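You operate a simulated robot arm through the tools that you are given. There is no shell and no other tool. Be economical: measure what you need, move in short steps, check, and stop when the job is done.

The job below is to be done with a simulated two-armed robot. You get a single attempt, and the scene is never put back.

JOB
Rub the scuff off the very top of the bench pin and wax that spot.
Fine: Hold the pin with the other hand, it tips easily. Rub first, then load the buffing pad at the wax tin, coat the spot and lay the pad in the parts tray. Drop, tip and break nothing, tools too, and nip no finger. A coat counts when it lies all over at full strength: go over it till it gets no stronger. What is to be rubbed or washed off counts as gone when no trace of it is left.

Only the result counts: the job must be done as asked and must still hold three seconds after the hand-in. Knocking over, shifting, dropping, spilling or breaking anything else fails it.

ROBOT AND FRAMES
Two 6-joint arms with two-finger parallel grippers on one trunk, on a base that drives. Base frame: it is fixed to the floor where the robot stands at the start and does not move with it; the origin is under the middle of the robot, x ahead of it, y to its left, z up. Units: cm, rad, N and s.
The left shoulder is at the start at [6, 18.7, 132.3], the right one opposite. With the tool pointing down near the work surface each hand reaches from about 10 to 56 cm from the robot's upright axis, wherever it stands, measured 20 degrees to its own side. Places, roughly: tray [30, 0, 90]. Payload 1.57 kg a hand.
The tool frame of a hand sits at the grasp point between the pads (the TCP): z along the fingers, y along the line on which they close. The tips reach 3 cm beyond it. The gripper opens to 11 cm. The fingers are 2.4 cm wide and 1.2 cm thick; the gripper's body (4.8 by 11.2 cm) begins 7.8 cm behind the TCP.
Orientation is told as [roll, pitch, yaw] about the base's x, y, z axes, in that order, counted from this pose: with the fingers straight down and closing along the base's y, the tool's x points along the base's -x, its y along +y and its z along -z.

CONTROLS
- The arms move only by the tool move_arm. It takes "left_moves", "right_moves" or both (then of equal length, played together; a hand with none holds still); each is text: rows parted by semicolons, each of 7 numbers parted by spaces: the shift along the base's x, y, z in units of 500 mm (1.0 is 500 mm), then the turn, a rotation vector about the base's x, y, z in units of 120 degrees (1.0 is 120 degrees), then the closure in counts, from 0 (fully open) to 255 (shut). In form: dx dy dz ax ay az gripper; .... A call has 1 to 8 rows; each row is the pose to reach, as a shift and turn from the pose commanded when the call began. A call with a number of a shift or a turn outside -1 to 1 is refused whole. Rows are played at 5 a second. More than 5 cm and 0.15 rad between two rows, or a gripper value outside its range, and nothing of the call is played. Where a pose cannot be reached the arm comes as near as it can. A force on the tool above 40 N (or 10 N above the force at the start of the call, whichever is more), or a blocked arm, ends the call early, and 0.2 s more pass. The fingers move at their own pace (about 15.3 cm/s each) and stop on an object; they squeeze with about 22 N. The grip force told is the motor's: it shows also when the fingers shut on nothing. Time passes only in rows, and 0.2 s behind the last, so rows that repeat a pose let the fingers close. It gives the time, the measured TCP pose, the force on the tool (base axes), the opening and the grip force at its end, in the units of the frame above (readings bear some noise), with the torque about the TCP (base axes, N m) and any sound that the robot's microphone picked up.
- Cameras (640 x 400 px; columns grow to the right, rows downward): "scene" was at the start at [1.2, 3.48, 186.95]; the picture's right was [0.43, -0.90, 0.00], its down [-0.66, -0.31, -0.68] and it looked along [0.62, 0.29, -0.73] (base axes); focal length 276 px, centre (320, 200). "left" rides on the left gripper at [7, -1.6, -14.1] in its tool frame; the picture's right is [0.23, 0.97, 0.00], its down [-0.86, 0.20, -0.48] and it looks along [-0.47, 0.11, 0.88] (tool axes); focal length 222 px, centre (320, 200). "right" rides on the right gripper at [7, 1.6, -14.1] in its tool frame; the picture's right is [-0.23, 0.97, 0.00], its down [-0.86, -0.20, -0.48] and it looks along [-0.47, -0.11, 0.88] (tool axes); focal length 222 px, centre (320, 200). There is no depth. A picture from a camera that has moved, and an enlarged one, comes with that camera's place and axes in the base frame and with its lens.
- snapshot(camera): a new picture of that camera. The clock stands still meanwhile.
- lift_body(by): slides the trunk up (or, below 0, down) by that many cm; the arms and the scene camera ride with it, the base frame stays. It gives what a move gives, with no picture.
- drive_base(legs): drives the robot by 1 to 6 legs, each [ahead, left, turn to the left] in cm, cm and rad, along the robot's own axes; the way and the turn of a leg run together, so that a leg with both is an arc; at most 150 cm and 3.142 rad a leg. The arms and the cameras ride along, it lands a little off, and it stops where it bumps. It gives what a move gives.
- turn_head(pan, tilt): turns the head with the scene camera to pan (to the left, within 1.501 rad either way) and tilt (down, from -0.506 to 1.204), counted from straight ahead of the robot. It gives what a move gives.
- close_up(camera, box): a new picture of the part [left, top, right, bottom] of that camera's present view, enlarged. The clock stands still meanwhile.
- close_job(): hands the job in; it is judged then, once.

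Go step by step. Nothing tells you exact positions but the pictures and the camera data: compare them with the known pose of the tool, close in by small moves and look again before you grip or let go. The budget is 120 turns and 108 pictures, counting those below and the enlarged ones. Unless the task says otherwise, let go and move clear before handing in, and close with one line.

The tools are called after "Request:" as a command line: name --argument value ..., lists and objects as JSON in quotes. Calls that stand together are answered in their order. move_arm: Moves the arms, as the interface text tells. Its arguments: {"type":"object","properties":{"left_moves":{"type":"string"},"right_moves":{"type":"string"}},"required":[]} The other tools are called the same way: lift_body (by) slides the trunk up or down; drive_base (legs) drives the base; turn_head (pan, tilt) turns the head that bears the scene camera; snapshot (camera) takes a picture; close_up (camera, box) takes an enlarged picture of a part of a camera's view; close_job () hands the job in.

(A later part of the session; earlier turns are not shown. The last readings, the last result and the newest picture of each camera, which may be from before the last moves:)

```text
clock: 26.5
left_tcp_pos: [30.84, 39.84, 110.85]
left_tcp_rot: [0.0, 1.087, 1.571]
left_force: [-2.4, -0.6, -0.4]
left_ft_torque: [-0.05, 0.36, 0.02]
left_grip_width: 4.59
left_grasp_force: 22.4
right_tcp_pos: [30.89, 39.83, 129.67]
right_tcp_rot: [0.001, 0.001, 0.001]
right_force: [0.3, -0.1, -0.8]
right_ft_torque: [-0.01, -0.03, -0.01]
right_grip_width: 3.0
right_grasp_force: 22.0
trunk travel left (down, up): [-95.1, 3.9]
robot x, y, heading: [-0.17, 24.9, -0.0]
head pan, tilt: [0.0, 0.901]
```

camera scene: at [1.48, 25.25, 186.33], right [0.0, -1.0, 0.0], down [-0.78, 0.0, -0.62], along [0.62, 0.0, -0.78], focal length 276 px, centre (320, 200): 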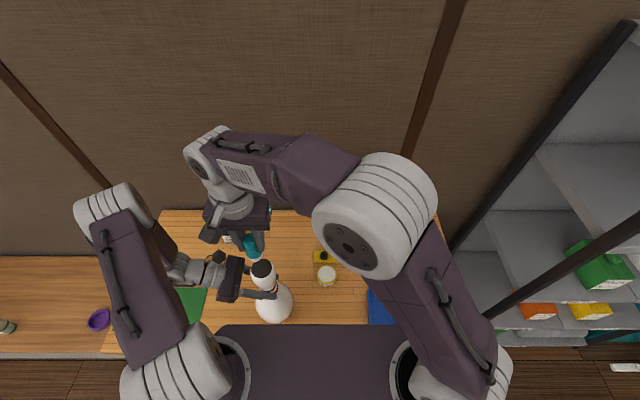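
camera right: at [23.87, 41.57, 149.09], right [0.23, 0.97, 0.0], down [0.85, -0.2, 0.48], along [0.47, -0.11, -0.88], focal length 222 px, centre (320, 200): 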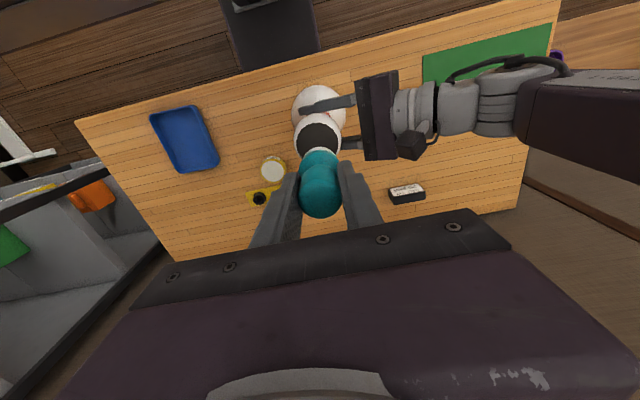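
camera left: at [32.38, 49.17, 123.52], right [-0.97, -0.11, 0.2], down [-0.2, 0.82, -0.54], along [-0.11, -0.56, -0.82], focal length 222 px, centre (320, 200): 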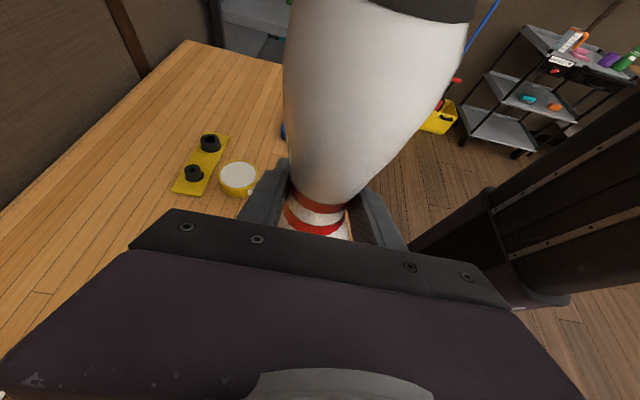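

Request:
move_arm --right_moves "0 0 -0.004 0 0 0 255; 0 0 -0.004 0 0 0 255"

Request:
move_arm --right_moves "0 0 -0.004 0 0 0 255; 0 0 -0.004 0 0 0 255"

Request:
move_arm --right_moves "0 0 -0.004 0 0 0 255; 0 0 -0.004 0 0 0 255"

```text
clock: 27.1
left_tcp_pos: [30.85, 39.76, 110.75]
left_tcp_rot: [-0.002, 1.087, 1.572]
left_force: [1.3, 1.0, 0.3]
left_ft_torque: [-0.15, 0.32, 0.22]
left_grip_width: 4.61
left_grasp_force: 22.3
right_tcp_pos: [30.85, 39.93, 129.59]
right_tcp_rot: [0.0, -0.001, 0.0]
right_force: [-3.3, -0.1, 19.5]
right_ft_torque: [-0.06, 0.24, -0.04]
right_grip_width: 2.98
right_grasp_force: 22.5
trunk travel left (down, up): [-95.1, 3.9]
robot x, y, heading: [0.23, 25.42, 0.002]
head pan, tilt: [0.0, 0.901]
```

```text
clock: 27.7
left_tcp_pos: [30.74, 39.85, 110.81]
left_tcp_rot: [-0.001, 1.087, 1.569]
left_force: [0.7, 0.8, -0.5]
left_ft_torque: [0.61, 0.27, 0.1]
left_grip_width: 4.64
left_grasp_force: 21.8
right_tcp_pos: [30.95, 39.85, 129.44]
right_tcp_rot: [0.001, -0.002, 0.001]
right_force: [0.6, 1.6, 21.0]
right_ft_torque: [0.01, -0.02, -0.01]
right_grip_width: 2.99
right_grasp_force: 22.3
trunk travel left (down, up): [-95.1, 3.9]
robot x, y, heading: [0.35, 24.87, 0.005]
head pan, tilt: [0.0, 0.901]
```

```text
clock: 28.3
left_tcp_pos: [30.75, 39.92, 110.93]
left_tcp_rot: [-0.002, 1.088, 1.565]
left_force: [0.0, 3.3, -0.2]
left_ft_torque: [0.03, -0.27, 0.07]
left_grip_width: 4.63
left_grasp_force: 21.4
right_tcp_pos: [30.96, 39.87, 129.23]
right_tcp_rot: [0.002, -0.003, 0.002]
right_force: [2.3, -0.3, 35.1]
right_ft_torque: [-0.16, -0.14, -0.03]
right_grip_width: 2.97
right_grasp_force: 22.2
trunk travel left (down, up): [-95.1, 3.9]
robot x, y, heading: [0.22, 25.17, -0.002]
head pan, tilt: [0.0, 0.901]
```

Contact found at TCP z≈129.5, and I'm now pressing too hard at 35 N. I'll back off to a light press and rub in small circles.

Request:
move_arm --right_moves "0 0 0.005 0 0 0 255; 0.014 0 0.005 0 0 0 255; 0 0.014 0.005 0 0 0 255; -0.014 0 0.005 0 0 0 255; 0 -0.014 0.005 0 0 0 255; 0.014 0 0.005 0 0 0 255; -0.014 0 0.005 0 0 0 255; 0 0 0.005 0 0 0 255"

Request:
move_arm --right_moves "0 0 0.04 0 0 0 255; 0 0 0.12 0 0 0 255; 0.06 -0.06 0.17 0 0 0 255; 0.12 -0.12 0.2 0 0 0 255; 0.12 -0.12 0.2 0 0 0 255"

Request:
close_up --camera "scene" --box '[224, 240, 304, 290]'

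Request:
snapshot --camera "right"

```text
clock: 30.1
left_tcp_pos: [30.73, 39.81, 110.84]
left_tcp_rot: [0.001, 1.089, 1.573]
left_force: [-3.3, -1.2, 3.0]
left_ft_torque: [-0.16, 0.06, 0.07]
left_grip_width: 4.61
left_grasp_force: 22.1
right_tcp_pos: [31.16, 39.87, 129.13]
right_tcp_rot: [0.001, 0.0, -0.002]
right_force: [0.5, 0.1, -0.8]
right_ft_torque: [-0.02, 0.04, 0.02]
right_grip_width: 3.01
right_grasp_force: 22.0
trunk travel left (down, up): [-95.1, 3.9]
robot x, y, heading: [0.37, 25.14, 0.009]
head pan, tilt: [0.0, 0.901]
```

```text
clock: 31.3
left_tcp_pos: [30.68, 39.9, 110.74]
left_tcp_rot: [-0.001, 1.088, 1.571]
left_force: [0.2, 1.1, 7.2]
left_ft_torque: [0.26, 0.36, -0.08]
left_grip_width: 4.63
left_grasp_force: 22.6
right_tcp_pos: [37.07, 33.85, 139.21]
right_tcp_rot: [0.001, 0.002, 0.001]
right_force: [-0.4, 0.6, -0.5]
right_ft_torque: [0.0, 0.0, 0.0]
right_grip_width: 2.98
right_grasp_force: 22.8
trunk travel left (down, up): [-95.1, 3.9]
robot x, y, heading: [0.01, 25.14, 0.003]
head pan, tilt: [0.0, 0.901]
```

```text
8.00 times, centred on (264, 265) of scene
camera zoom: at [1.47, 25.28, 186.34], right [0.0, -1.0, 0.0], down [-0.78, 0.0, -0.62], along [0.62, 0.0, -0.78], focal length 2210 px, centre (768, -320)
```

zoom: 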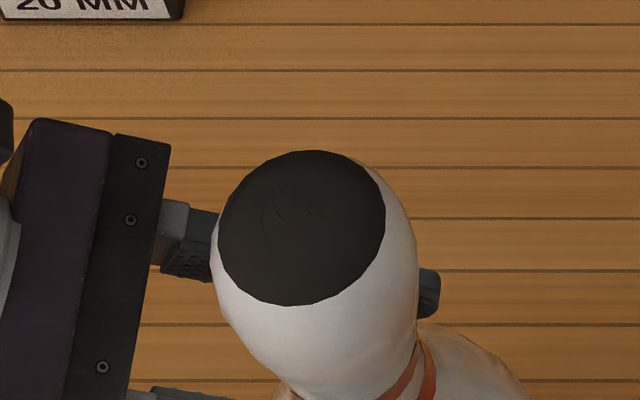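

```text
69 pictures are left
camera right: at [29.98, 35.47, 153.47], right [0.23, 0.97, 0.0], down [0.85, -0.2, 0.48], along [0.47, -0.11, -0.88], focal length 222 px, centre (320, 200)
```

right: 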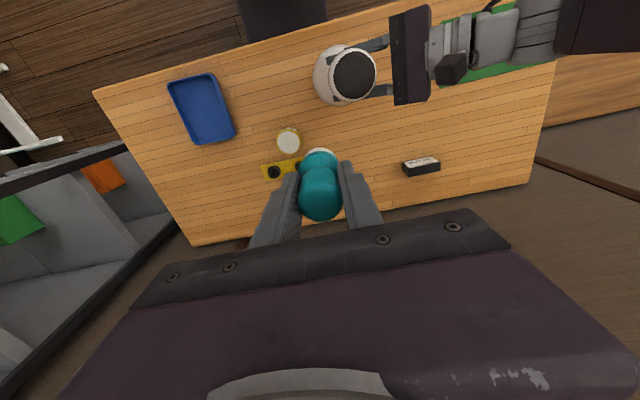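

The scuff has clearly faded but isn't gone. The pad slid up about 0.4 cm in the fingers under the hard press, so I'll press lighter. Since the top is domed, I'll rub with rocking strokes centred on the dome. First I return and find a light contact.

Request:
move_arm --right_moves "-0.06 0.06 -0.03 0 0 0 255; -0.12 0.12 -0.1 0 0 0 255; -0.12 0.12 -0.17 0 0 0 255; -0.12 0.12 -0.2 0 0 0 255; -0.12 0.12 -0.2 0 0 0 255"

Request:
move_arm --right_moves "0 0 -0.002 0 0 0 255; 0 0 -0.002 0 0 0 255"

Request:
move_arm --right_moves "0 0 -0.002 0 0 0 255; 0 0 -0.002 0 0 0 255"

```text
refused: row 2 steps farther than a row can; nothing moved
```

```text
clock: 31.9
left_tcp_pos: [30.77, 39.75, 110.89]
left_tcp_rot: [0.0, 1.091, 1.57]
left_force: [-0.4, 1.4, 6.5]
left_ft_torque: [0.07, 0.33, 0.08]
left_grip_width: 4.62
left_grasp_force: 21.6
right_tcp_pos: [37.05, 33.81, 139.2]
right_tcp_rot: [0.0, 0.0, -0.001]
right_force: [0.4, 0.2, -0.1]
right_ft_torque: [-0.01, -0.02, -0.01]
right_grip_width: 2.98
right_grasp_force: 22.3
trunk travel left (down, up): [-95.1, 3.9]
robot x, y, heading: [-0.13, 25.05, -0.0]
head pan, tilt: [0.0, 0.901]
```

```text
clock: 32.5
left_tcp_pos: [30.76, 39.77, 110.82]
left_tcp_rot: [0.001, 1.09, 1.572]
left_force: [0.2, 1.9, 7.5]
left_ft_torque: [-0.02, 0.31, 0.03]
left_grip_width: 4.6
left_grasp_force: 22.2
right_tcp_pos: [36.91, 33.93, 139.04]
right_tcp_rot: [0.001, 0.0, 0.0]
right_force: [0.4, -0.8, -0.6]
right_ft_torque: [-0.04, 0.01, 0.02]
right_grip_width: 3.01
right_grasp_force: 22.4
trunk travel left (down, up): [-95.1, 3.9]
robot x, y, heading: [0.03, 25.15, -0.001]
head pan, tilt: [0.0, 0.901]
```

Request:
move_arm --right_moves "-0.06 0.06 -0.03 0 0 0 255; -0.12 0.12 -0.07 0 0 0 255; -0.12 0.12 -0.14 0 0 0 255; -0.12 0.12 -0.18 0 0 0 255; -0.12 0.12 -0.196 0 0 0 255; -0.12 0.12 -0.196 0 0 0 255"

Request:
move_arm --right_moves "0 0 -0.002 0 0 0 255; 0 0 -0.002 0 0 0 255"

Request:
move_arm --right_moves "0 0 -0.002 0 0 0 255; 0 0 -0.002 0 0 0 255"

```text
clock: 33.9
left_tcp_pos: [30.75, 39.82, 110.79]
left_tcp_rot: [-0.001, 1.088, 1.571]
left_force: [-1.0, 0.3, 6.5]
left_ft_torque: [-0.22, 0.28, -0.04]
left_grip_width: 4.6
left_grasp_force: 21.6
right_tcp_pos: [30.89, 39.9, 129.08]
right_tcp_rot: [0.001, -0.001, 0.0]
right_force: [-0.3, -0.1, 0.1]
right_ft_torque: [0.02, -0.04, 0.0]
right_grip_width: 2.97
right_grasp_force: 21.8
trunk travel left (down, up): [-95.1, 3.9]
robot x, y, heading: [-0.14, 25.4, 0.003]
head pan, tilt: [0.0, 0.901]
```

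```text
clock: 34.5
left_tcp_pos: [30.81, 39.87, 110.86]
left_tcp_rot: [-0.001, 1.088, 1.571]
left_force: [6.8, -1.0, 0.4]
left_ft_torque: [-0.22, 0.45, 0.21]
left_grip_width: 4.62
left_grasp_force: 22.4
right_tcp_pos: [30.83, 39.91, 129.21]
right_tcp_rot: [0.002, -0.001, 0.001]
right_force: [-5.4, 1.0, 16.5]
right_ft_torque: [-0.05, 0.34, -0.02]
right_grip_width: 2.96
right_grasp_force: 22.3
trunk travel left (down, up): [-95.1, 3.9]
robot x, y, heading: [-0.31, 24.95, -0.001]
head pan, tilt: [0.0, 0.901]
```

```text
clock: 35.1
left_tcp_pos: [30.76, 39.68, 110.88]
left_tcp_rot: [-0.003, 1.086, 1.57]
left_force: [10.6, 1.0, 0.8]
left_ft_torque: [0.04, 0.31, 0.37]
left_grip_width: 4.61
left_grasp_force: 22.4
right_tcp_pos: [30.93, 39.83, 129.06]
right_tcp_rot: [0.003, -0.004, 0.001]
right_force: [-6.6, 0.7, 34.9]
right_ft_torque: [-0.03, 0.4, -0.05]
right_grip_width: 3.0
right_grasp_force: 21.9
trunk travel left (down, up): [-95.1, 3.9]
robot x, y, heading: [-0.25, 25.26, 0.003]
head pan, tilt: [0.0, 0.901]
```

The contact is stiff: about 0.1 cm of lowering gives 17 N. I'll ease up slightly and do rocking strokes along x, then along y.

Request:
move_arm --right_moves "0.0247 0 0.0008 0 0.0621 0 255; 0.0488 0 -0.004 0 0.1242 0 255; 0.0247 0 0.0008 0 0.0621 0 255; 0 0 0.0024 0 0 0 255; -0.0247 0 0.0008 0 -0.0621 0 255; -0.0488 0 -0.004 0 -0.1242 0 255; -0.0247 0 0.0008 0 -0.0621 0 255; 0 0 0.0024 0 0 0 255"

Request:
move_arm --right_moves "0 0.0247 -0.0016 -0.0621 0 0 255; 0 0.0488 -0.0064 -0.1242 0 0 255; 0 0.0247 -0.0016 -0.0621 0 0 255; 0 0 0 0 0 0 255; 0 -0.0247 -0.0016 0.0621 0 0 255; 0 -0.0488 -0.0064 0.1242 0 0 255; 0 -0.0247 -0.0016 0.0621 0 0 255; 0 0 0 0 0 0 255"

```text
clock: 36.9
left_tcp_pos: [30.79, 39.76, 110.92]
left_tcp_rot: [-0.001, 1.089, 1.57]
left_force: [4.1, 2.8, -0.1]
left_ft_torque: [0.0, 0.26, -0.15]
left_grip_width: 4.61
left_grasp_force: 21.8
right_tcp_pos: [31.01, 39.67, 129.14]
right_tcp_rot: [-0.002, 0.002, 0.001]
right_force: [-2.8, -1.7, 12.6]
right_ft_torque: [-0.13, 0.04, 0.01]
right_grip_width: 3.01
right_grasp_force: 22.0
trunk travel left (down, up): [-95.1, 3.9]
robot x, y, heading: [-0.65, 25.25, -0.001]
head pan, tilt: [0.0, 0.901]
```

```text
clock: 38.7
left_tcp_pos: [30.7, 39.9, 110.83]
left_tcp_rot: [-0.001, 1.09, 1.571]
left_force: [1.1, -0.1, 4.2]
left_ft_torque: [0.6, -0.04, 0.18]
left_grip_width: 4.63
left_grasp_force: 22.0
right_tcp_pos: [30.99, 39.73, 129.21]
right_tcp_rot: [-0.002, -0.001, 0.0]
right_force: [-0.7, -0.6, 8.4]
right_ft_torque: [-0.03, 0.0, -0.01]
right_grip_width: 2.98
right_grasp_force: 21.4
trunk travel left (down, up): [-95.1, 3.9]
robot x, y, heading: [-0.4, 25.55, 0.002]
head pan, tilt: [0.0, 0.901]
```

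The force stays light (8–13 N). Next come the diagonals, then I'll back off to inspect.

Request:
move_arm --right_moves "0.0175 0.0175 -0.002 -0.0439 0.0439 0 255; 0.0345 0.0345 -0.0068 -0.0878 0.0878 0 255; 0.0175 0.0175 -0.002 -0.0439 0.0439 0 255; 0 0 0 0 0 0 255; -0.0175 -0.0175 -0.002 0.0439 -0.0439 0 255; -0.0345 -0.0345 -0.0068 0.0878 -0.0878 0 255; -0.0175 -0.0175 -0.002 0.0439 -0.0439 0 255; 0 0 -0.0004 0 0 0 255"

Request:
move_arm --right_moves "0.0175 -0.0175 -0.0016 0.0439 0.0439 0 255; 0.0345 -0.0345 -0.0064 0.0878 0.0878 0 255; 0.0175 -0.0175 -0.0016 0.0439 0.0439 0 255; 0 0 0 0 0 0 255; -0.0175 0.0175 -0.0016 -0.0439 -0.0439 0 255; -0.0345 0.0345 -0.0064 -0.0878 -0.0878 0 255; -0.0175 0.0175 -0.0016 -0.0439 -0.0439 0 255; 0 0 0 0 0 0 255"

Request:
move_arm --right_moves "0 0 0.04 0 0 0 255; 0 0 0.12 0 0 0 255; 0.06 -0.06 0.17 0 0 0 255; 0.12 -0.12 0.2 0 0 0 255; 0.12 -0.12 0.2 0 0 0 255"

Request:
close_up --camera "scene" --box '[242, 248, 290, 278]'

Request:
close_up --camera "right" --box '[310, 40, 406, 100]'

```text
clock: 40.5
left_tcp_pos: [30.79, 39.92, 110.78]
left_tcp_rot: [-0.003, 1.089, 1.569]
left_force: [2.7, 2.1, 0.2]
left_ft_torque: [0.55, 0.06, 0.11]
left_grip_width: 4.63
left_grasp_force: 21.4
right_tcp_pos: [30.84, 39.91, 129.2]
right_tcp_rot: [0.0, 0.0, 0.0]
right_force: [-2.0, -1.2, 15.7]
right_ft_torque: [-0.15, 0.07, 0.0]
right_grip_width: 2.98
right_grasp_force: 21.7
trunk travel left (down, up): [-95.1, 3.9]
robot x, y, heading: [0.1, 25.11, -0.0]
head pan, tilt: [0.0, 0.901]
```

```text
clock: 42.3
left_tcp_pos: [30.7, 39.79, 110.91]
left_tcp_rot: [-0.001, 1.09, 1.572]
left_force: [5.8, -2.9, -0.3]
left_ft_torque: [-0.62, 0.25, 0.12]
left_grip_width: 4.65
left_grasp_force: 21.7
right_tcp_pos: [30.84, 39.79, 129.12]
right_tcp_rot: [0.002, -0.001, 0.0]
right_force: [-4.9, 1.7, 24.1]
right_ft_torque: [0.07, 0.13, 0.0]
right_grip_width: 2.96
right_grasp_force: 22.0
trunk travel left (down, up): [-95.1, 3.9]
robot x, y, heading: [-0.45, 25.23, 0.003]
head pan, tilt: [0.0, 0.901]
```

```text
clock: 43.5
left_tcp_pos: [30.73, 39.83, 110.88]
left_tcp_rot: [0.0, 1.091, 1.569]
left_force: [-1.0, -1.0, 9.4]
left_ft_torque: [-0.01, 0.16, 0.22]
left_grip_width: 4.63
left_grasp_force: 21.9
right_tcp_pos: [36.72, 33.69, 139.11]
right_tcp_rot: [0.001, 0.0, 0.0]
right_force: [0.9, 0.6, -0.3]
right_ft_torque: [-0.01, -0.04, 0.01]
right_grip_width: 2.98
right_grasp_force: 21.8
trunk travel left (down, up): [-95.1, 3.9]
robot x, y, heading: [-0.27, 24.84, -0.002]
head pan, tilt: [0.0, 0.901]
```

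```text
13.33 times, centred on (266, 263) of scene
camera zoom: at [1.45, 25.27, 186.34], right [0.0, -1.0, 0.0], down [-0.78, 0.0, -0.62], along [0.62, 0.0, -0.78], focal length 3684 px, centre (1040, -640)
```

zoom: 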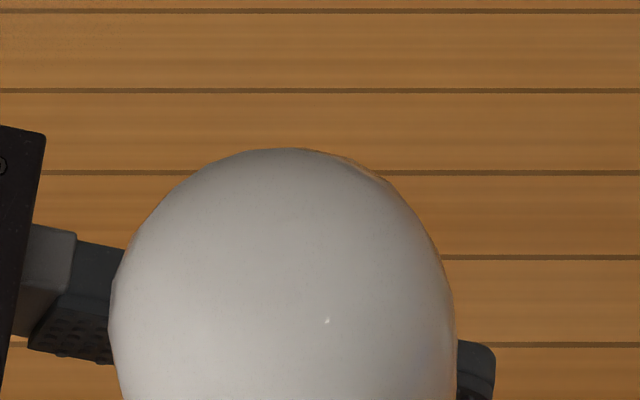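

```text
6.67 times, centred on (358, 70) of right
camera zoom: at [29.73, 35.26, 153.25], right [0.23, 0.97, 0.0], down [0.85, -0.2, 0.48], along [0.47, -0.11, -0.88], focal length 1481 px, centre (67, 1067)
```

zoom: 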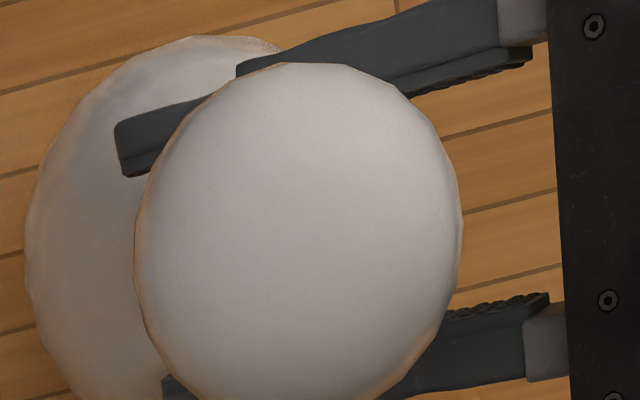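

The whole black cap has gone, so it was the scuff, and the white dome is clean from both views. Next I'll load the pad at the wax tin, whose top centre is near [44.4, 22.7, 87.3], while the left hand keeps holding the pin.

Request:
move_arm --right_moves "0.051 -0.074 0 0 0 0 255; 0.102 -0.148 0 0 0 0 255; 0.152 -0.222 0 0 0 0 255; 0.152 -0.222 -0.09 0 0 0 255; 0.152 -0.222 -0.18 0 0 0 255; 0.152 -0.222 -0.27 0 0 0 255; 0.152 -0.222 -0.36 0 0 0 255; 0.152 -0.222 -0.45 0 0 0 255"

Request:
move_arm --right_moves "0 0 -0.09 0 0 0 255; 0 0 -0.18 0 0 0 255; 0 0 -0.26 0 0 0 255; 0 0 -0.32 0 0 0 255; 0 0 -0.36 0 0 0 255; 0 0 -0.36 0 0 0 255"

Request:
snapshot --camera "right"

Request:
close_up --camera "scene" --box '[272, 215, 400, 295]'

```text
clock: 45.3
left_tcp_pos: [30.74, 39.81, 110.82]
left_tcp_rot: [0.0, 1.09, 1.568]
left_force: [-1.5, 0.7, 8.2]
left_ft_torque: [-0.25, 0.13, 0.04]
left_grip_width: 4.61
left_grasp_force: 22.1
right_tcp_pos: [44.57, 22.51, 116.75]
right_tcp_rot: [-0.001, 0.0, -0.002]
right_force: [-0.4, 0.5, -1.3]
right_ft_torque: [0.0, 0.0, -0.04]
right_grip_width: 2.98
right_grasp_force: 22.0
trunk travel left (down, up): [-95.1, 3.9]
robot x, y, heading: [0.28, 25.34, 0.004]
head pan, tilt: [0.0, 0.901]
```

```text
clock: 46.7
left_tcp_pos: [30.58, 39.89, 110.86]
left_tcp_rot: [-0.003, 1.089, 1.571]
left_force: [-0.6, 0.0, 8.9]
left_ft_torque: [0.02, 0.33, 0.04]
left_grip_width: 4.6
left_grasp_force: 22.1
right_tcp_pos: [44.5, 22.76, 98.76]
right_tcp_rot: [-0.001, -0.002, -0.001]
right_force: [0.0, -0.5, -1.0]
right_ft_torque: [0.01, 0.02, 0.0]
right_grip_width: 2.98
right_grasp_force: 21.9
trunk travel left (down, up): [-95.1, 3.9]
robot x, y, heading: [0.09, 24.93, 0.0]
head pan, tilt: [0.0, 0.901]
```

```text
66 pictures are left
camera right: at [37.46, 24.41, 112.94], right [0.23, 0.97, 0.0], down [0.85, -0.2, 0.48], along [0.47, -0.11, -0.88], focal length 222 px, centre (320, 200)
```

right: 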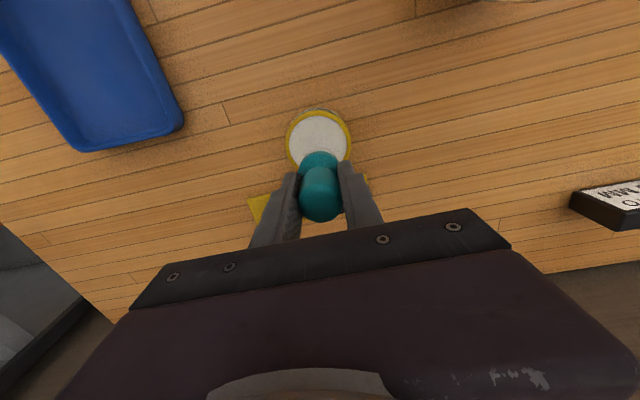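

```text
5.00 times, centred on (336, 255) of scene
camera zoom: at [1.43, 25.23, 186.34], right [0.0, -1.0, 0.0], down [-0.78, 0.0, -0.62], along [0.62, 0.0, -0.78], focal length 1382 px, centre (240, -75)
```

zoom: 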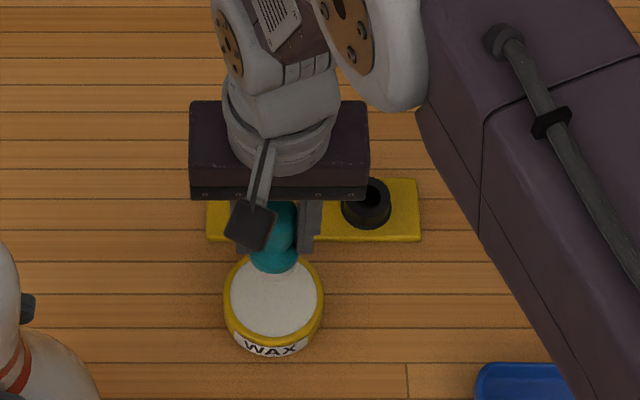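

The pad is centred over the wax within a few millimetres. I'll lower it, then creep to contact.

Request:
move_arm --right_moves "-0.004 0 -0.05 0 0 0 255; -0.006 0 -0.08 0 0 0 255; -0.006 0 -0.092 0 0 0 255; -0.006 0 -0.092 0 0 0 255"

Request:
move_arm --right_moves "0 0 -0.003 0 0 0 255; 0 0 -0.006 0 0 0 255; 0 0 -0.006 0 0 0 255"

Request:
move_arm --right_moves "0 0 -0.003 0 0 0 255; 0 0 -0.003 0 0 0 255"

Request:
close_up --camera "scene" --box '[288, 235, 368, 285]'

```text
clock: 47.7
left_tcp_pos: [30.78, 39.9, 110.84]
left_tcp_rot: [-0.001, 1.089, 1.568]
left_force: [-1.6, 0.2, 8.5]
left_ft_torque: [-0.03, 0.29, 0.11]
left_grip_width: 4.58
left_grasp_force: 21.8
right_tcp_pos: [44.29, 22.82, 94.15]
right_tcp_rot: [-0.001, -0.004, -0.001]
right_force: [0.7, -0.2, -0.3]
right_ft_torque: [0.0, -0.04, -0.02]
right_grip_width: 2.98
right_grasp_force: 22.3
trunk travel left (down, up): [-95.1, 3.9]
robot x, y, heading: [-0.08, 24.92, -0.001]
head pan, tilt: [0.0, 0.901]
```

```text
clock: 48.5
left_tcp_pos: [30.52, 39.98, 110.81]
left_tcp_rot: [-0.005, 1.087, 1.566]
left_force: [1.3, -0.8, -0.4]
left_ft_torque: [0.05, -0.15, 0.0]
left_grip_width: 4.65
left_grasp_force: 22.3
right_tcp_pos: [44.23, 22.82, 94.01]
right_tcp_rot: [0.001, -0.007, 0.0]
right_force: [-2.4, -1.5, 39.4]
right_ft_torque: [-0.06, -0.24, -0.03]
right_grip_width: 3.02
right_grasp_force: 22.2
trunk travel left (down, up): [-95.1, 3.9]
robot x, y, heading: [0.02, 25.11, 0.004]
head pan, tilt: [0.0, 0.901]
```

```text
clock: 48.9
left_tcp_pos: [30.49, 39.92, 110.86]
left_tcp_rot: [-0.003, 1.088, 1.566]
left_force: [-0.3, 2.2, 2.4]
left_ft_torque: [0.49, 0.6, -0.01]
left_grip_width: 4.63
left_grasp_force: 22.3
right_tcp_pos: [44.15, 22.86, 93.97]
right_tcp_rot: [0.003, -0.007, -0.001]
right_force: [-8.0, -1.1, 23.8]
right_ft_torque: [0.09, 0.22, 0.04]
right_grip_width: 2.97
right_grasp_force: 22.0
trunk travel left (down, up): [-95.1, 3.9]
robot x, y, heading: [-0.23, 25.23, 0.0]
head pan, tilt: [0.0, 0.901]
stopped in row 1 (right hand): the force on the tool passed its limit (the readings are from after the stop); the commanded pose is now the measured one
```

```text
8.00 times, centred on (328, 260) of scene
camera zoom: at [0.98, 25.27, 186.34], right [0.0, -1.0, 0.0], down [-0.78, 0.0, -0.62], along [0.62, 0.0, -0.78], focal length 2210 px, centre (256, -280)
```

zoom: 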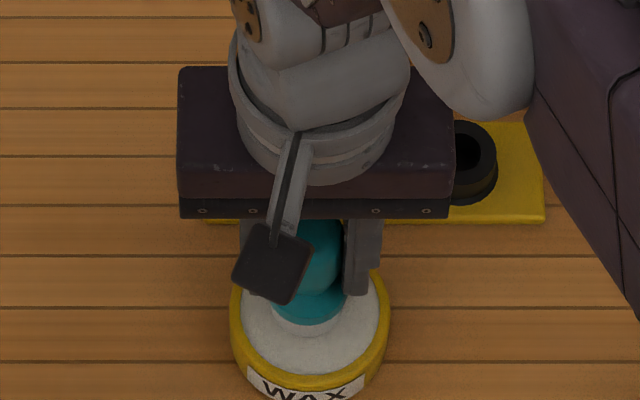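

The pad has pressed on the wax, but the push nudged the robot back a few millimetres. I'll lift and check the pad and the pin.

Request:
move_arm --right_moves "0 0 0.01 0 0 0 255; 0 0 0.05 0 0 0 255; 0 0 0.13 0 0 0 255; 0 0 0.2 0 0 0 255; 0 0 0.2 0 0 0 255"

Request:
close_up --camera "scene" --box '[192, 220, 400, 350]'

Request:
close_up --camera "right" --box '[272, 100, 368, 160]'

Request:
snapshot --camera "left"

```text
clock: 50.1
left_tcp_pos: [30.68, 39.78, 110.79]
left_tcp_rot: [0.0, 1.087, 1.57]
left_force: [-4.7, 1.7, 15.1]
left_ft_torque: [-0.17, 0.47, 0.02]
left_grip_width: 4.59
left_grasp_force: 21.9
right_tcp_pos: [44.3, 22.78, 103.99]
right_tcp_rot: [0.002, -0.004, -0.001]
right_force: [0.0, -0.8, -1.1]
right_ft_torque: [0.0, 0.02, 0.0]
right_grip_width: 3.01
right_grasp_force: 22.3
trunk travel left (down, up): [-95.1, 3.9]
robot x, y, heading: [0.21, 25.42, -0.002]
head pan, tilt: [0.0, 0.901]
```

```text
3.08 times, centred on (296, 285) of scene
camera zoom: at [1.29, 25.21, 186.34], right [0.0, -1.0, 0.0], down [-0.78, 0.0, -0.62], along [0.62, 0.0, -0.78], focal length 850 px, centre (394, -62)
```

zoom: 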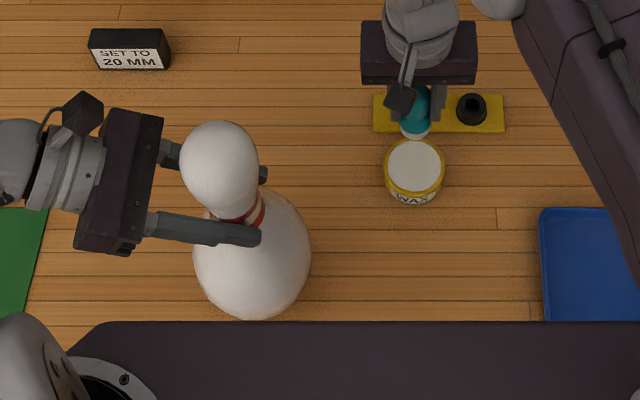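

```text
6.67 times, centred on (320, 130) of right
camera zoom: at [37.14, 24.4, 118.17], right [0.23, 0.97, 0.0], down [0.85, -0.2, 0.48], along [0.47, -0.11, -0.88], focal length 1481 px, centre (320, 667)
```

zoom: 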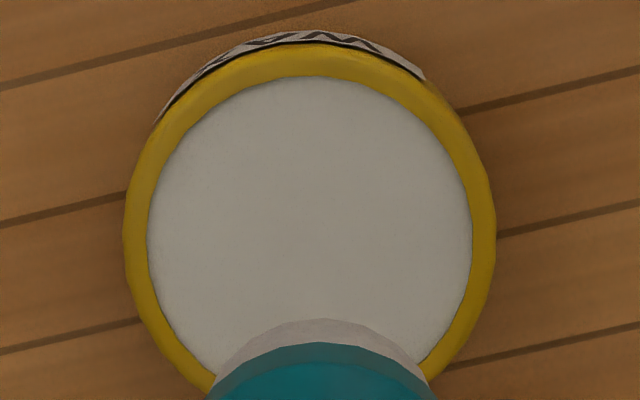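

```text
61 pictures are left
camera left: at [32.25, 49.12, 123.55], right [-0.97, -0.1, 0.2], down [-0.2, 0.82, -0.54], along [-0.11, -0.56, -0.82], focal length 222 px, centre (320, 200)
```

left: 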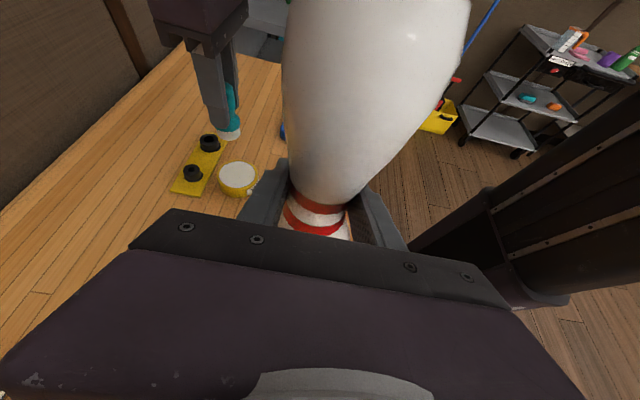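

The pin is upright and the pad has touched the wax. I'll ease the left hand up slightly to relieve the downward push (15 N), and take the pad back above the pin.

Request:
move_arm --left_moves "0 0 0.001 0 0 0 255; 0 0 0.001 0 0 0 255; 0 0 0.001 0 0 0 255; 0 0 0.001 0 0 0 255; 0 0 0.001 0 0 0 255; 0 0 0.001 0 0 0 255; 0 0 0.001 0 0 0 255; 0 0 0.001 0 0 0 255" --right_moves "0 0 0.09 0 0 0 255; 0 0 0.18 0 0 0 255; 0 0 0.27 0 0 0 255; 0 0 0.36 0 0 0 255; 0 0 0.45 0 0 0 255; 0 0 0.54 0 0 0 255; 0 0 0.63 0 0 0 255; 0 0 0.7 0 0 0 255"

Request:
move_arm --right_moves "-0.054 0.068 0 0 0 0 255; -0.108 0.136 0 0 0 0 255; -0.162 0.204 0 0 0 0 255; -0.216 0.272 0 0 0 0 255; -0.27 0.34 0 0 0 0 255; -0.27 0.34 -0.08 0 0 0 255; -0.27 0.34 -0.16 0 0 0 255; -0.27 0.34 -0.16 0 0 0 255"

Request:
close_up --camera "scene" --box '[208, 220, 304, 280]'

```text
clock: 51.9
left_tcp_pos: [30.68, 39.86, 110.84]
left_tcp_rot: [-0.001, 1.087, 1.568]
left_force: [-5.0, 0.3, 7.7]
left_ft_torque: [0.09, 0.58, 0.02]
left_grip_width: 4.61
left_grasp_force: 22.4
right_tcp_pos: [44.07, 22.97, 138.93]
right_tcp_rot: [0.004, -0.005, -0.001]
right_force: [0.2, 0.1, -0.3]
right_ft_torque: [-0.02, -0.02, 0.02]
right_grip_width: 2.98
right_grasp_force: 21.8
trunk travel left (down, up): [-95.1, 3.9]
robot x, y, heading: [0.15, 25.05, -0.0]
head pan, tilt: [0.0, 0.901]
```

```text
clock: 53.7
left_tcp_pos: [30.86, 39.87, 110.83]
left_tcp_rot: [0.0, 1.087, 1.569]
left_force: [-3.5, 1.9, 5.7]
left_ft_torque: [0.25, 0.52, 0.01]
left_grip_width: 4.6
left_grasp_force: 22.0
right_tcp_pos: [30.76, 39.65, 130.88]
right_tcp_rot: [0.001, -0.007, 0.001]
right_force: [-0.4, 0.1, -0.7]
right_ft_torque: [-0.02, -0.02, -0.05]
right_grip_width: 2.97
right_grasp_force: 22.0
trunk travel left (down, up): [-95.1, 3.9]
robot x, y, heading: [0.18, 25.12, 0.005]
head pan, tilt: [0.0, 0.901]
```

```text
6.67 times, centred on (256, 250) of scene
camera zoom: at [1.35, 25.26, 186.34], right [0.0, -1.0, 0.0], down [-0.78, 0.0, -0.62], along [0.62, 0.0, -0.78], focal length 1842 px, centre (747, -133)
```

zoom: 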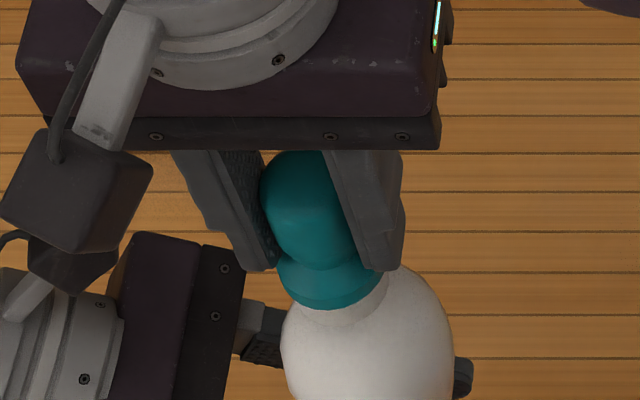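

Request:
move_arm --right_moves "0 0.002 -0.015 0 0 0 255; 0 0.002 -0.026 0 0 0 255; 0 0.002 -0.03 0 0 0 255; 0 0.002 -0.03 0 0 0 255"

Request:
move_arm --right_moves "0 0 -0.002 0 0 0 255; 0 0 -0.002 0 0 0 255"

Request:
move_arm --right_moves "0 0 -0.002 0 0 0 255; 0 0 -0.002 0 0 0 255"

Request:
move_arm --right_moves "0 0 -0.002 0 0 0 255; 0 0 -0.002 0 0 0 255"

```text
clock: 54.7
left_tcp_pos: [30.81, 39.92, 110.83]
left_tcp_rot: [0.0, 1.088, 1.571]
left_force: [-4.1, 0.7, 3.9]
left_ft_torque: [0.18, 0.55, 0.0]
left_grip_width: 4.62
left_grasp_force: 22.0
right_tcp_pos: [30.75, 39.84, 129.38]
right_tcp_rot: [0.002, -0.005, -0.001]
right_force: [-0.4, -0.8, -1.2]
right_ft_torque: [-0.02, -0.02, -0.04]
right_grip_width: 2.96
right_grasp_force: 22.4
trunk travel left (down, up): [-95.1, 3.9]
robot x, y, heading: [-0.02, 25.08, -0.0]
head pan, tilt: [0.0, 0.901]
```

```text
clock: 55.3
left_tcp_pos: [30.81, 39.85, 110.96]
left_tcp_rot: [0.0, 1.088, 1.57]
left_force: [-3.9, 0.4, 3.7]
left_ft_torque: [0.16, 0.51, -0.03]
left_grip_width: 4.61
left_grasp_force: 22.1
right_tcp_pos: [30.73, 39.9, 129.2]
right_tcp_rot: [0.002, -0.005, 0.001]
right_force: [-0.7, -0.4, -0.5]
right_ft_torque: [0.01, 0.01, -0.02]
right_grip_width: 2.97
right_grasp_force: 21.8
trunk travel left (down, up): [-95.1, 3.9]
robot x, y, heading: [0.09, 24.87, 0.004]
head pan, tilt: [0.0, 0.901]
```

```text
clock: 55.9
left_tcp_pos: [30.86, 39.91, 110.89]
left_tcp_rot: [0.0, 1.086, 1.568]
left_force: [-1.9, 0.4, -0.4]
left_ft_torque: [-0.23, 0.46, 0.01]
left_grip_width: 4.59
left_grasp_force: 21.7
right_tcp_pos: [30.79, 39.78, 129.23]
right_tcp_rot: [0.003, -0.006, 0.001]
right_force: [-1.1, -1.0, 8.6]
right_ft_torque: [-0.11, 0.03, -0.04]
right_grip_width: 2.97
right_grasp_force: 21.9
trunk travel left (down, up): [-95.1, 3.9]
robot x, y, heading: [0.05, 25.3, 0.003]
head pan, tilt: [0.0, 0.901]
```

```text
clock: 56.5
left_tcp_pos: [30.83, 39.83, 110.86]
left_tcp_rot: [-0.002, 1.087, 1.57]
left_force: [1.3, 0.8, -0.1]
left_ft_torque: [-0.38, 0.3, 0.08]
left_grip_width: 4.62
left_grasp_force: 22.2
right_tcp_pos: [30.78, 40.05, 129.05]
right_tcp_rot: [0.002, -0.007, -0.001]
right_force: [-3.4, -1.9, 25.1]
right_ft_torque: [-0.17, 0.19, -0.03]
right_grip_width: 2.96
right_grasp_force: 22.0
trunk travel left (down, up): [-95.1, 3.9]
robot x, y, heading: [0.27, 25.17, -0.006]
head pan, tilt: [0.0, 0.901]
```

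Contact is good. Now for the wax strokes with the same rocking pattern, at slightly lighter pressure.

Request:
move_arm --right_moves "0.0247 0 0 0 0.0621 0 255; 0.0488 0 -0.005 0 0.1242 0 255; 0.0247 0 0 0 0.0621 0 255; 0 0 0.0014 0 0 0 255; -0.0247 0 0 0 -0.0621 0 255; -0.0488 0 -0.005 0 -0.1242 0 255; -0.0247 0 0 0 -0.0621 0 255; 0 0 0.0014 0 0 0 255"

Request:
move_arm --right_moves "0 0.0247 -0.0016 -0.0621 0 0 255; 0 0.0488 -0.0064 -0.1242 0 0 255; 0 0.0247 -0.0016 -0.0621 0 0 255; 0 0 0 0 0 0 255; 0 -0.0247 -0.0016 0.0621 0 0 255; 0 -0.0488 -0.0064 0.1242 0 0 255; 0 -0.0247 -0.0016 0.0621 0 0 255; 0 0 0 0 0 0 255"

Request:
move_arm --right_moves "0.0175 0.0175 -0.002 -0.0439 0.0439 0 255; 0.0345 0.0345 -0.0068 -0.0878 0.0878 0 255; 0.0175 0.0175 -0.002 -0.0439 0.0439 0 255; 0 0 0 0 0 0 255; -0.0175 -0.0175 -0.002 0.0439 -0.0439 0 255; -0.0345 -0.0345 -0.0068 0.0878 -0.0878 0 255; -0.0175 -0.0175 -0.002 0.0439 -0.0439 0 255; 0 0 -0.0004 0 0 0 255"

Request:
move_arm --right_moves "0.0175 -0.0175 -0.0016 0.0439 0.0439 0 255; 0.0345 -0.0345 -0.0064 0.0878 0.0878 0 255; 0.0175 -0.0175 -0.0016 0.0439 0.0439 0 255; 0 0 0 0 0 0 255; -0.0175 0.0175 -0.0016 -0.0439 -0.0439 0 255; -0.0345 0.0345 -0.0064 -0.0878 -0.0878 0 255; -0.0175 0.0175 -0.0016 -0.0439 -0.0439 0 255; 0 0 0 0 0 0 255"

Request:
move_arm --right_moves "0 0 0.04 0 0 0 255; 0 0 0.12 0 0 0 255; 0.06 -0.06 0.17 0 0 0 255; 0.12 -0.12 0.2 0 0 0 255; 0.12 -0.12 0.2 0 0 0 255"

Request:
close_up --camera "scene" --box '[242, 248, 290, 278]'

Request:
close_up --camera "right" --box '[310, 40, 406, 100]'

```text
clock: 57.0
left_tcp_pos: [30.77, 39.89, 110.82]
left_tcp_rot: [0.002, 1.088, 1.57]
left_force: [-6.6, 2.4, 7.8]
left_ft_torque: [-0.48, 0.22, 0.03]
left_grip_width: 4.61
left_grasp_force: 22.3
right_tcp_pos: [32.3, 39.94, 129.08]
right_tcp_rot: [0.003, 0.144, -0.001]
right_force: [1.4, -3.4, 9.9]
right_ft_torque: [-0.27, -0.07, 0.04]
right_grip_width: 2.97
right_grasp_force: 22.3
trunk travel left (down, up): [-95.1, 3.9]
robot x, y, heading: [0.15, 24.84, -0.002]
head pan, tilt: [0.0, 0.901]
stopped in row 2 (right hand): the force on the tool passed its limit (the readings are from after the stop); the commanded pose is now the measured one
```

```text
clock: 58.6
left_tcp_pos: [30.65, 40.08, 110.92]
left_tcp_rot: [0.001, 1.085, 1.568]
left_force: [-0.9, 0.6, 15.6]
left_ft_torque: [0.33, 0.57, 0.16]
left_grip_width: 4.63
left_grasp_force: 22.2
right_tcp_pos: [32.3, 38.83, 129.13]
right_tcp_rot: [0.131, 0.138, 0.018]
right_force: [0.1, -1.9, 18.1]
right_ft_torque: [-0.06, 0.23, 0.03]
right_grip_width: 3.0
right_grasp_force: 21.9
trunk travel left (down, up): [-95.1, 3.9]
robot x, y, heading: [-0.08, 25.03, -0.005]
head pan, tilt: [0.0, 0.901]
stopped in row 8 (right hand): the force on the tool passed its limit (the readings are from after the stop); the commanded pose is now the measured one
```

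```text
clock: 60.3
left_tcp_pos: [30.98, 40.05, 110.71]
left_tcp_rot: [-0.005, 1.078, 1.568]
left_force: [-3.9, 3.1, 12.9]
left_ft_torque: [-0.44, 0.48, 0.2]
left_grip_width: 4.64
left_grasp_force: 22.2
right_tcp_pos: [31.55, 38.05, 129.08]
right_tcp_rot: [0.211, 0.059, 0.031]
right_force: [0.0, -5.0, 19.7]
right_ft_torque: [-0.11, 0.12, 0.05]
right_grip_width: 3.0
right_grasp_force: 22.0
trunk travel left (down, up): [-95.1, 3.9]
robot x, y, heading: [0.06, 25.41, 0.001]
head pan, tilt: [0.0, 0.901]
stopped in row 8 (right hand): the force on the tool passed its limit (the readings are from after the stop); the commanded pose is now the measured one
```

```text
clock: 61.6
left_tcp_pos: [30.75, 40.14, 110.7]
left_tcp_rot: [-0.008, 1.076, 1.566]
left_force: [0.2, 2.4, 12.9]
left_ft_torque: [0.41, 0.93, 0.09]
left_grip_width: 4.62
left_grasp_force: 22.3
right_tcp_pos: [30.72, 38.98, 129.13]
right_tcp_rot: [0.107, -0.044, 0.031]
right_force: [-5.3, -2.6, 16.5]
right_ft_torque: [-0.13, 0.2, -0.03]
right_grip_width: 2.97
right_grasp_force: 22.0
trunk travel left (down, up): [-95.1, 3.9]
robot x, y, heading: [-0.31, 25.28, -0.002]
head pan, tilt: [0.0, 0.901]
stopped in row 6 (right hand): the force on the tool passed its limit (the readings are from after the stop); the commanded pose is now the measured one
```

```text
clock: 62.8
left_tcp_pos: [30.76, 40.04, 110.74]
left_tcp_rot: [-0.008, 1.072, 1.566]
left_force: [-3.9, -6.3, 18.9]
left_ft_torque: [-0.73, 0.52, 0.01]
left_grip_width: 4.64
left_grasp_force: 22.0
right_tcp_pos: [36.49, 33.01, 139.43]
right_tcp_rot: [0.109, -0.044, 0.031]
right_force: [-0.1, -0.2, 0.0]
right_ft_torque: [-0.06, 0.03, 0.0]
right_grip_width: 3.0
right_grasp_force: 22.5
trunk travel left (down, up): [-95.1, 3.9]
robot x, y, heading: [0.08, 24.88, 0.002]
head pan, tilt: [0.0, 0.901]
```

```text
13.33 times, centred on (266, 263) of scene
camera zoom: at [1.17, 25.05, 186.33], right [0.0, -1.0, 0.0], down [-0.78, 0.0, -0.62], along [0.62, 0.0, -0.78], focal length 3684 px, centre (1040, -640)
```

zoom: 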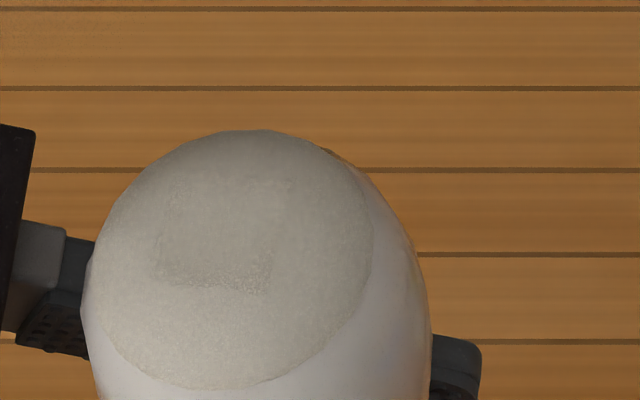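

```text
6.67 times, centred on (358, 70) of right
camera zoom: at [28.79, 32.98, 153.34], right [0.19, 0.97, 0.11], down [0.84, -0.22, 0.49], along [0.5, 0.0, -0.86], focal length 1481 px, centre (67, 1067)
```

zoom: 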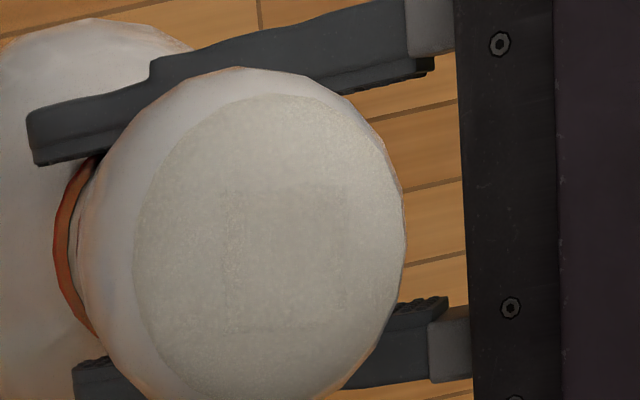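

A wax film now covers the cap. I should have checked between strokes, because some of them hit the force limit. A fainter/stronger inner patch is visible, so I'll look closer.

Request:
close_up --camera "right" --box '[326, 50, 374, 98]'

Request:
close_up --camera "scene" --box '[216, 230, 312, 330]'

Request:
snapshot --camera "left"

```text
8.33 times, centred on (350, 74) of right
camera zoom: at [28.79, 32.98, 153.34], right [0.19, 0.97, 0.11], down [0.84, -0.22, 0.49], along [0.5, 0.0, -0.86], focal length 1851 px, centre (70, 1250)
```

zoom: 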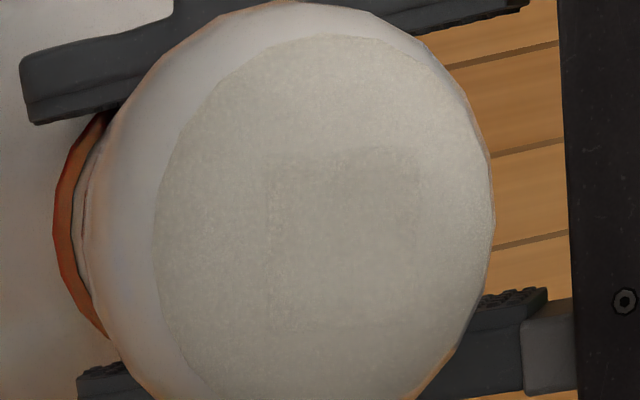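

```text
4.00 times, centred on (264, 280) of scene
camera zoom: at [1.17, 25.05, 186.33], right [0.0, -1.0, 0.0], down [-0.78, 0.0, -0.62], along [0.62, 0.0, -0.78], focal length 1105 px, centre (544, -120)
```

zoom: 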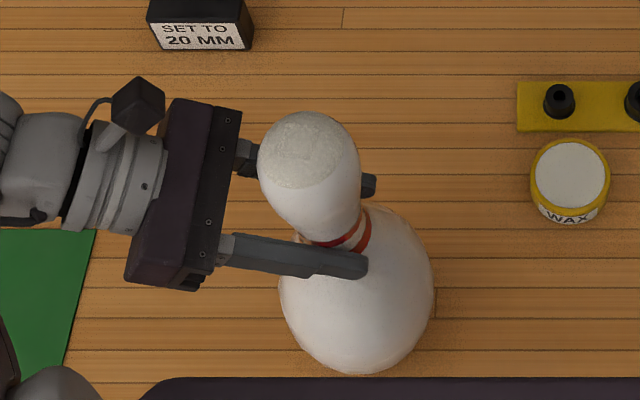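

```text
55 pictures are left
camera left: at [32.29, 49.2, 123.51], right [-0.97, -0.11, 0.2], down [-0.2, 0.83, -0.52], along [-0.1, -0.55, -0.83], focal length 222 px, centre (320, 200)
```

left: 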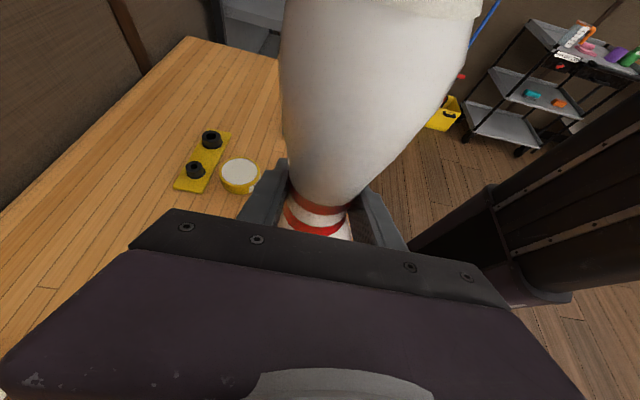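

The film is even at the edges with a slightly different inner square. I'll straighten the pad, relieve the left hand a touch, and do another, gentler round to see whether it gets stronger.

Request:
move_arm --left_moves "0 0 0.0008 0 0 0 255; 0 0 0.0016 0 0 0 255; 0 0 0.0016 0 0 0 255; 0 0 0.0016 0 0 0 255" --right_moves "0 0 0 -0.026 0.0105 -0.0074 255; 0 0 0 -0.052 0.021 -0.0148 255; 0 0 0 -0.052 0.021 -0.0148 255; 0 0 0 -0.052 0.021 -0.0148 255"

Request:
close_up --camera "scene" --box '[232, 200, 312, 250]'

```text
clock: 63.8
left_tcp_pos: [30.85, 40.04, 110.68]
left_tcp_rot: [-0.008, 1.07, 1.567]
left_force: [-6.9, -3.1, 9.9]
left_ft_torque: [-0.75, 0.89, -0.01]
left_grip_width: 4.65
left_grasp_force: 22.0
right_tcp_pos: [36.67, 33.02, 139.22]
right_tcp_rot: [-0.002, 0.003, 0.004]
right_force: [-0.3, 0.8, -0.2]
right_ft_torque: [0.01, -0.04, 0.01]
right_grip_width: 2.96
right_grasp_force: 22.4
trunk travel left (down, up): [-95.1, 3.9]
robot x, y, heading: [-0.27, 24.97, 0.003]
head pan, tilt: [0.0, 0.901]
```

```text
8.00 times, centred on (272, 225) of scene
camera zoom: at [1.27, 25.08, 186.33], right [0.0, -1.0, 0.0], down [-0.78, 0.0, -0.62], along [0.62, 0.0, -0.78], focal length 2210 px, centre (704, 0)
```

zoom: 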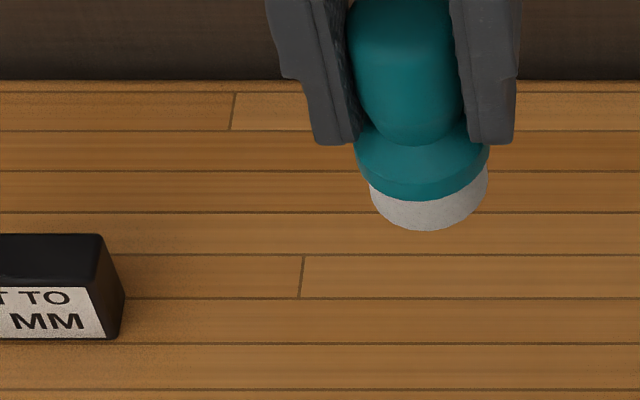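

Request:
move_arm --right_moves "-0.057 0.069 0 0 0 0 255; -0.114 0.138 0 0 0 0 255; -0.114 0.138 -0.08 0 0 0 255; -0.114 0.138 -0.15 0 0 0 255; -0.114 0.138 -0.184 0 0 0 255; -0.114 0.138 -0.194 0 0 0 255; -0.114 0.138 -0.194 0 0 0 255"

Request:
move_arm --right_moves "0 0 -0.002 0 0 0 255; 0 0 -0.002 0 0 0 255"

Request:
move_arm --right_moves "0 0 -0.002 0 0 0 255; 0 0 -0.002 0 0 0 255"

```text
clock: 65.4
left_tcp_pos: [30.86, 40.1, 110.66]
left_tcp_rot: [-0.008, 1.072, 1.568]
left_force: [-3.7, -0.8, 12.6]
left_ft_torque: [0.24, 0.71, 0.05]
left_grip_width: 4.65
left_grasp_force: 22.2
right_tcp_pos: [31.07, 39.93, 129.43]
right_tcp_rot: [-0.002, 0.003, 0.003]
right_force: [0.5, -0.1, -0.4]
right_ft_torque: [-0.01, -0.04, 0.02]
right_grip_width: 3.0
right_grasp_force: 22.1
trunk travel left (down, up): [-95.1, 3.9]
robot x, y, heading: [-0.16, 25.17, -0.001]
head pan, tilt: [0.0, 0.901]
```

```text
clock: 66.0
left_tcp_pos: [30.74, 40.21, 110.67]
left_tcp_rot: [-0.011, 1.072, 1.565]
left_force: [-4.0, -1.0, 12.9]
left_ft_torque: [0.26, 0.59, 0.05]
left_grip_width: 4.64
left_grasp_force: 22.3
right_tcp_pos: [30.98, 39.91, 129.34]
right_tcp_rot: [-0.002, 0.005, 0.003]
right_force: [0.1, 0.4, -0.6]
right_ft_torque: [-0.02, 0.01, 0.02]
right_grip_width: 2.95
right_grasp_force: 22.3
trunk travel left (down, up): [-95.1, 3.9]
robot x, y, heading: [-0.32, 24.93, 0.001]
head pan, tilt: [0.0, 0.901]
```

```text
clock: 66.6
left_tcp_pos: [30.99, 40.1, 110.59]
left_tcp_rot: [-0.008, 1.068, 1.565]
left_force: [-1.0, -2.1, 4.5]
left_ft_torque: [-0.27, 0.51, 0.04]
left_grip_width: 4.64
left_grasp_force: 22.2
right_tcp_pos: [31.02, 39.81, 129.34]
right_tcp_rot: [0.002, 0.005, 0.003]
right_force: [-1.8, 0.0, 12.9]
right_ft_torque: [-0.07, 0.03, 0.02]
right_grip_width: 2.98
right_grasp_force: 21.8
trunk travel left (down, up): [-95.1, 3.9]
robot x, y, heading: [0.02, 24.95, 0.002]
head pan, tilt: [0.0, 0.901]
```

Light contact (13 N). I'll stroke one pattern at a time.

Request:
move_arm --right_moves "0.0247 0 -0.0008 0 0.0621 0 255; 0.0488 0 -0.0056 0 0.1242 0 255; 0.0247 0 -0.0008 0 0.0621 0 255; 0 0 0.0004 0 0 0 255; -0.0247 0 -0.0008 0 -0.0621 0 255; -0.0488 0 -0.0056 0 -0.1242 0 255; -0.0247 0 -0.0008 0 -0.0621 0 255; 0 0 0.0002 0 0 0 255"

```text
clock: 68.4
left_tcp_pos: [31.01, 40.18, 110.76]
left_tcp_rot: [-0.011, 1.07, 1.564]
left_force: [0.2, -0.1, 1.3]
left_ft_torque: [-0.35, 0.25, 0.08]
left_grip_width: 4.61
left_grasp_force: 22.0
right_tcp_pos: [30.95, 39.86, 129.28]
right_tcp_rot: [-0.003, 0.006, 0.002]
right_force: [-1.7, -1.9, 19.3]
right_ft_torque: [-0.07, -0.02, -0.02]
right_grip_width: 2.98
right_grasp_force: 21.8
trunk travel left (down, up): [-95.1, 3.9]
robot x, y, heading: [0.2, 24.74, 0.003]
head pan, tilt: [0.0, 0.901]
```

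Request:
move_arm --right_moves "0 0.0247 -0.0008 -0.0621 0 0 255; 0 0.0488 -0.0056 -0.1242 0 0 255; 0 0.0247 -0.0008 -0.0621 0 0 255; 0 0 0.0006 0 0 0 255; 0 -0.0247 -0.0008 0.0621 0 0 255; 0 -0.0488 -0.0056 0.1242 0 0 255; 0 -0.0247 -0.0008 0.0621 0 0 255; 0 0 0.0006 0 0 0 255"

```text
clock: 70.2
left_tcp_pos: [30.88, 40.3, 110.81]
left_tcp_rot: [-0.01, 1.071, 1.567]
left_force: [-4.2, 1.5, 7.1]
left_ft_torque: [0.49, 0.82, 0.03]
left_grip_width: 4.64
left_grasp_force: 21.9
right_tcp_pos: [30.91, 40.03, 129.15]
right_tcp_rot: [-0.004, 0.002, 0.002]
right_force: [-0.5, -1.6, 21.1]
right_ft_torque: [-0.15, -0.14, 0.0]
right_grip_width: 2.97
right_grasp_force: 22.1
trunk travel left (down, up): [-95.1, 3.9]
robot x, y, heading: [-0.22, 25.07, 0.002]
head pan, tilt: [0.0, 0.901]
```

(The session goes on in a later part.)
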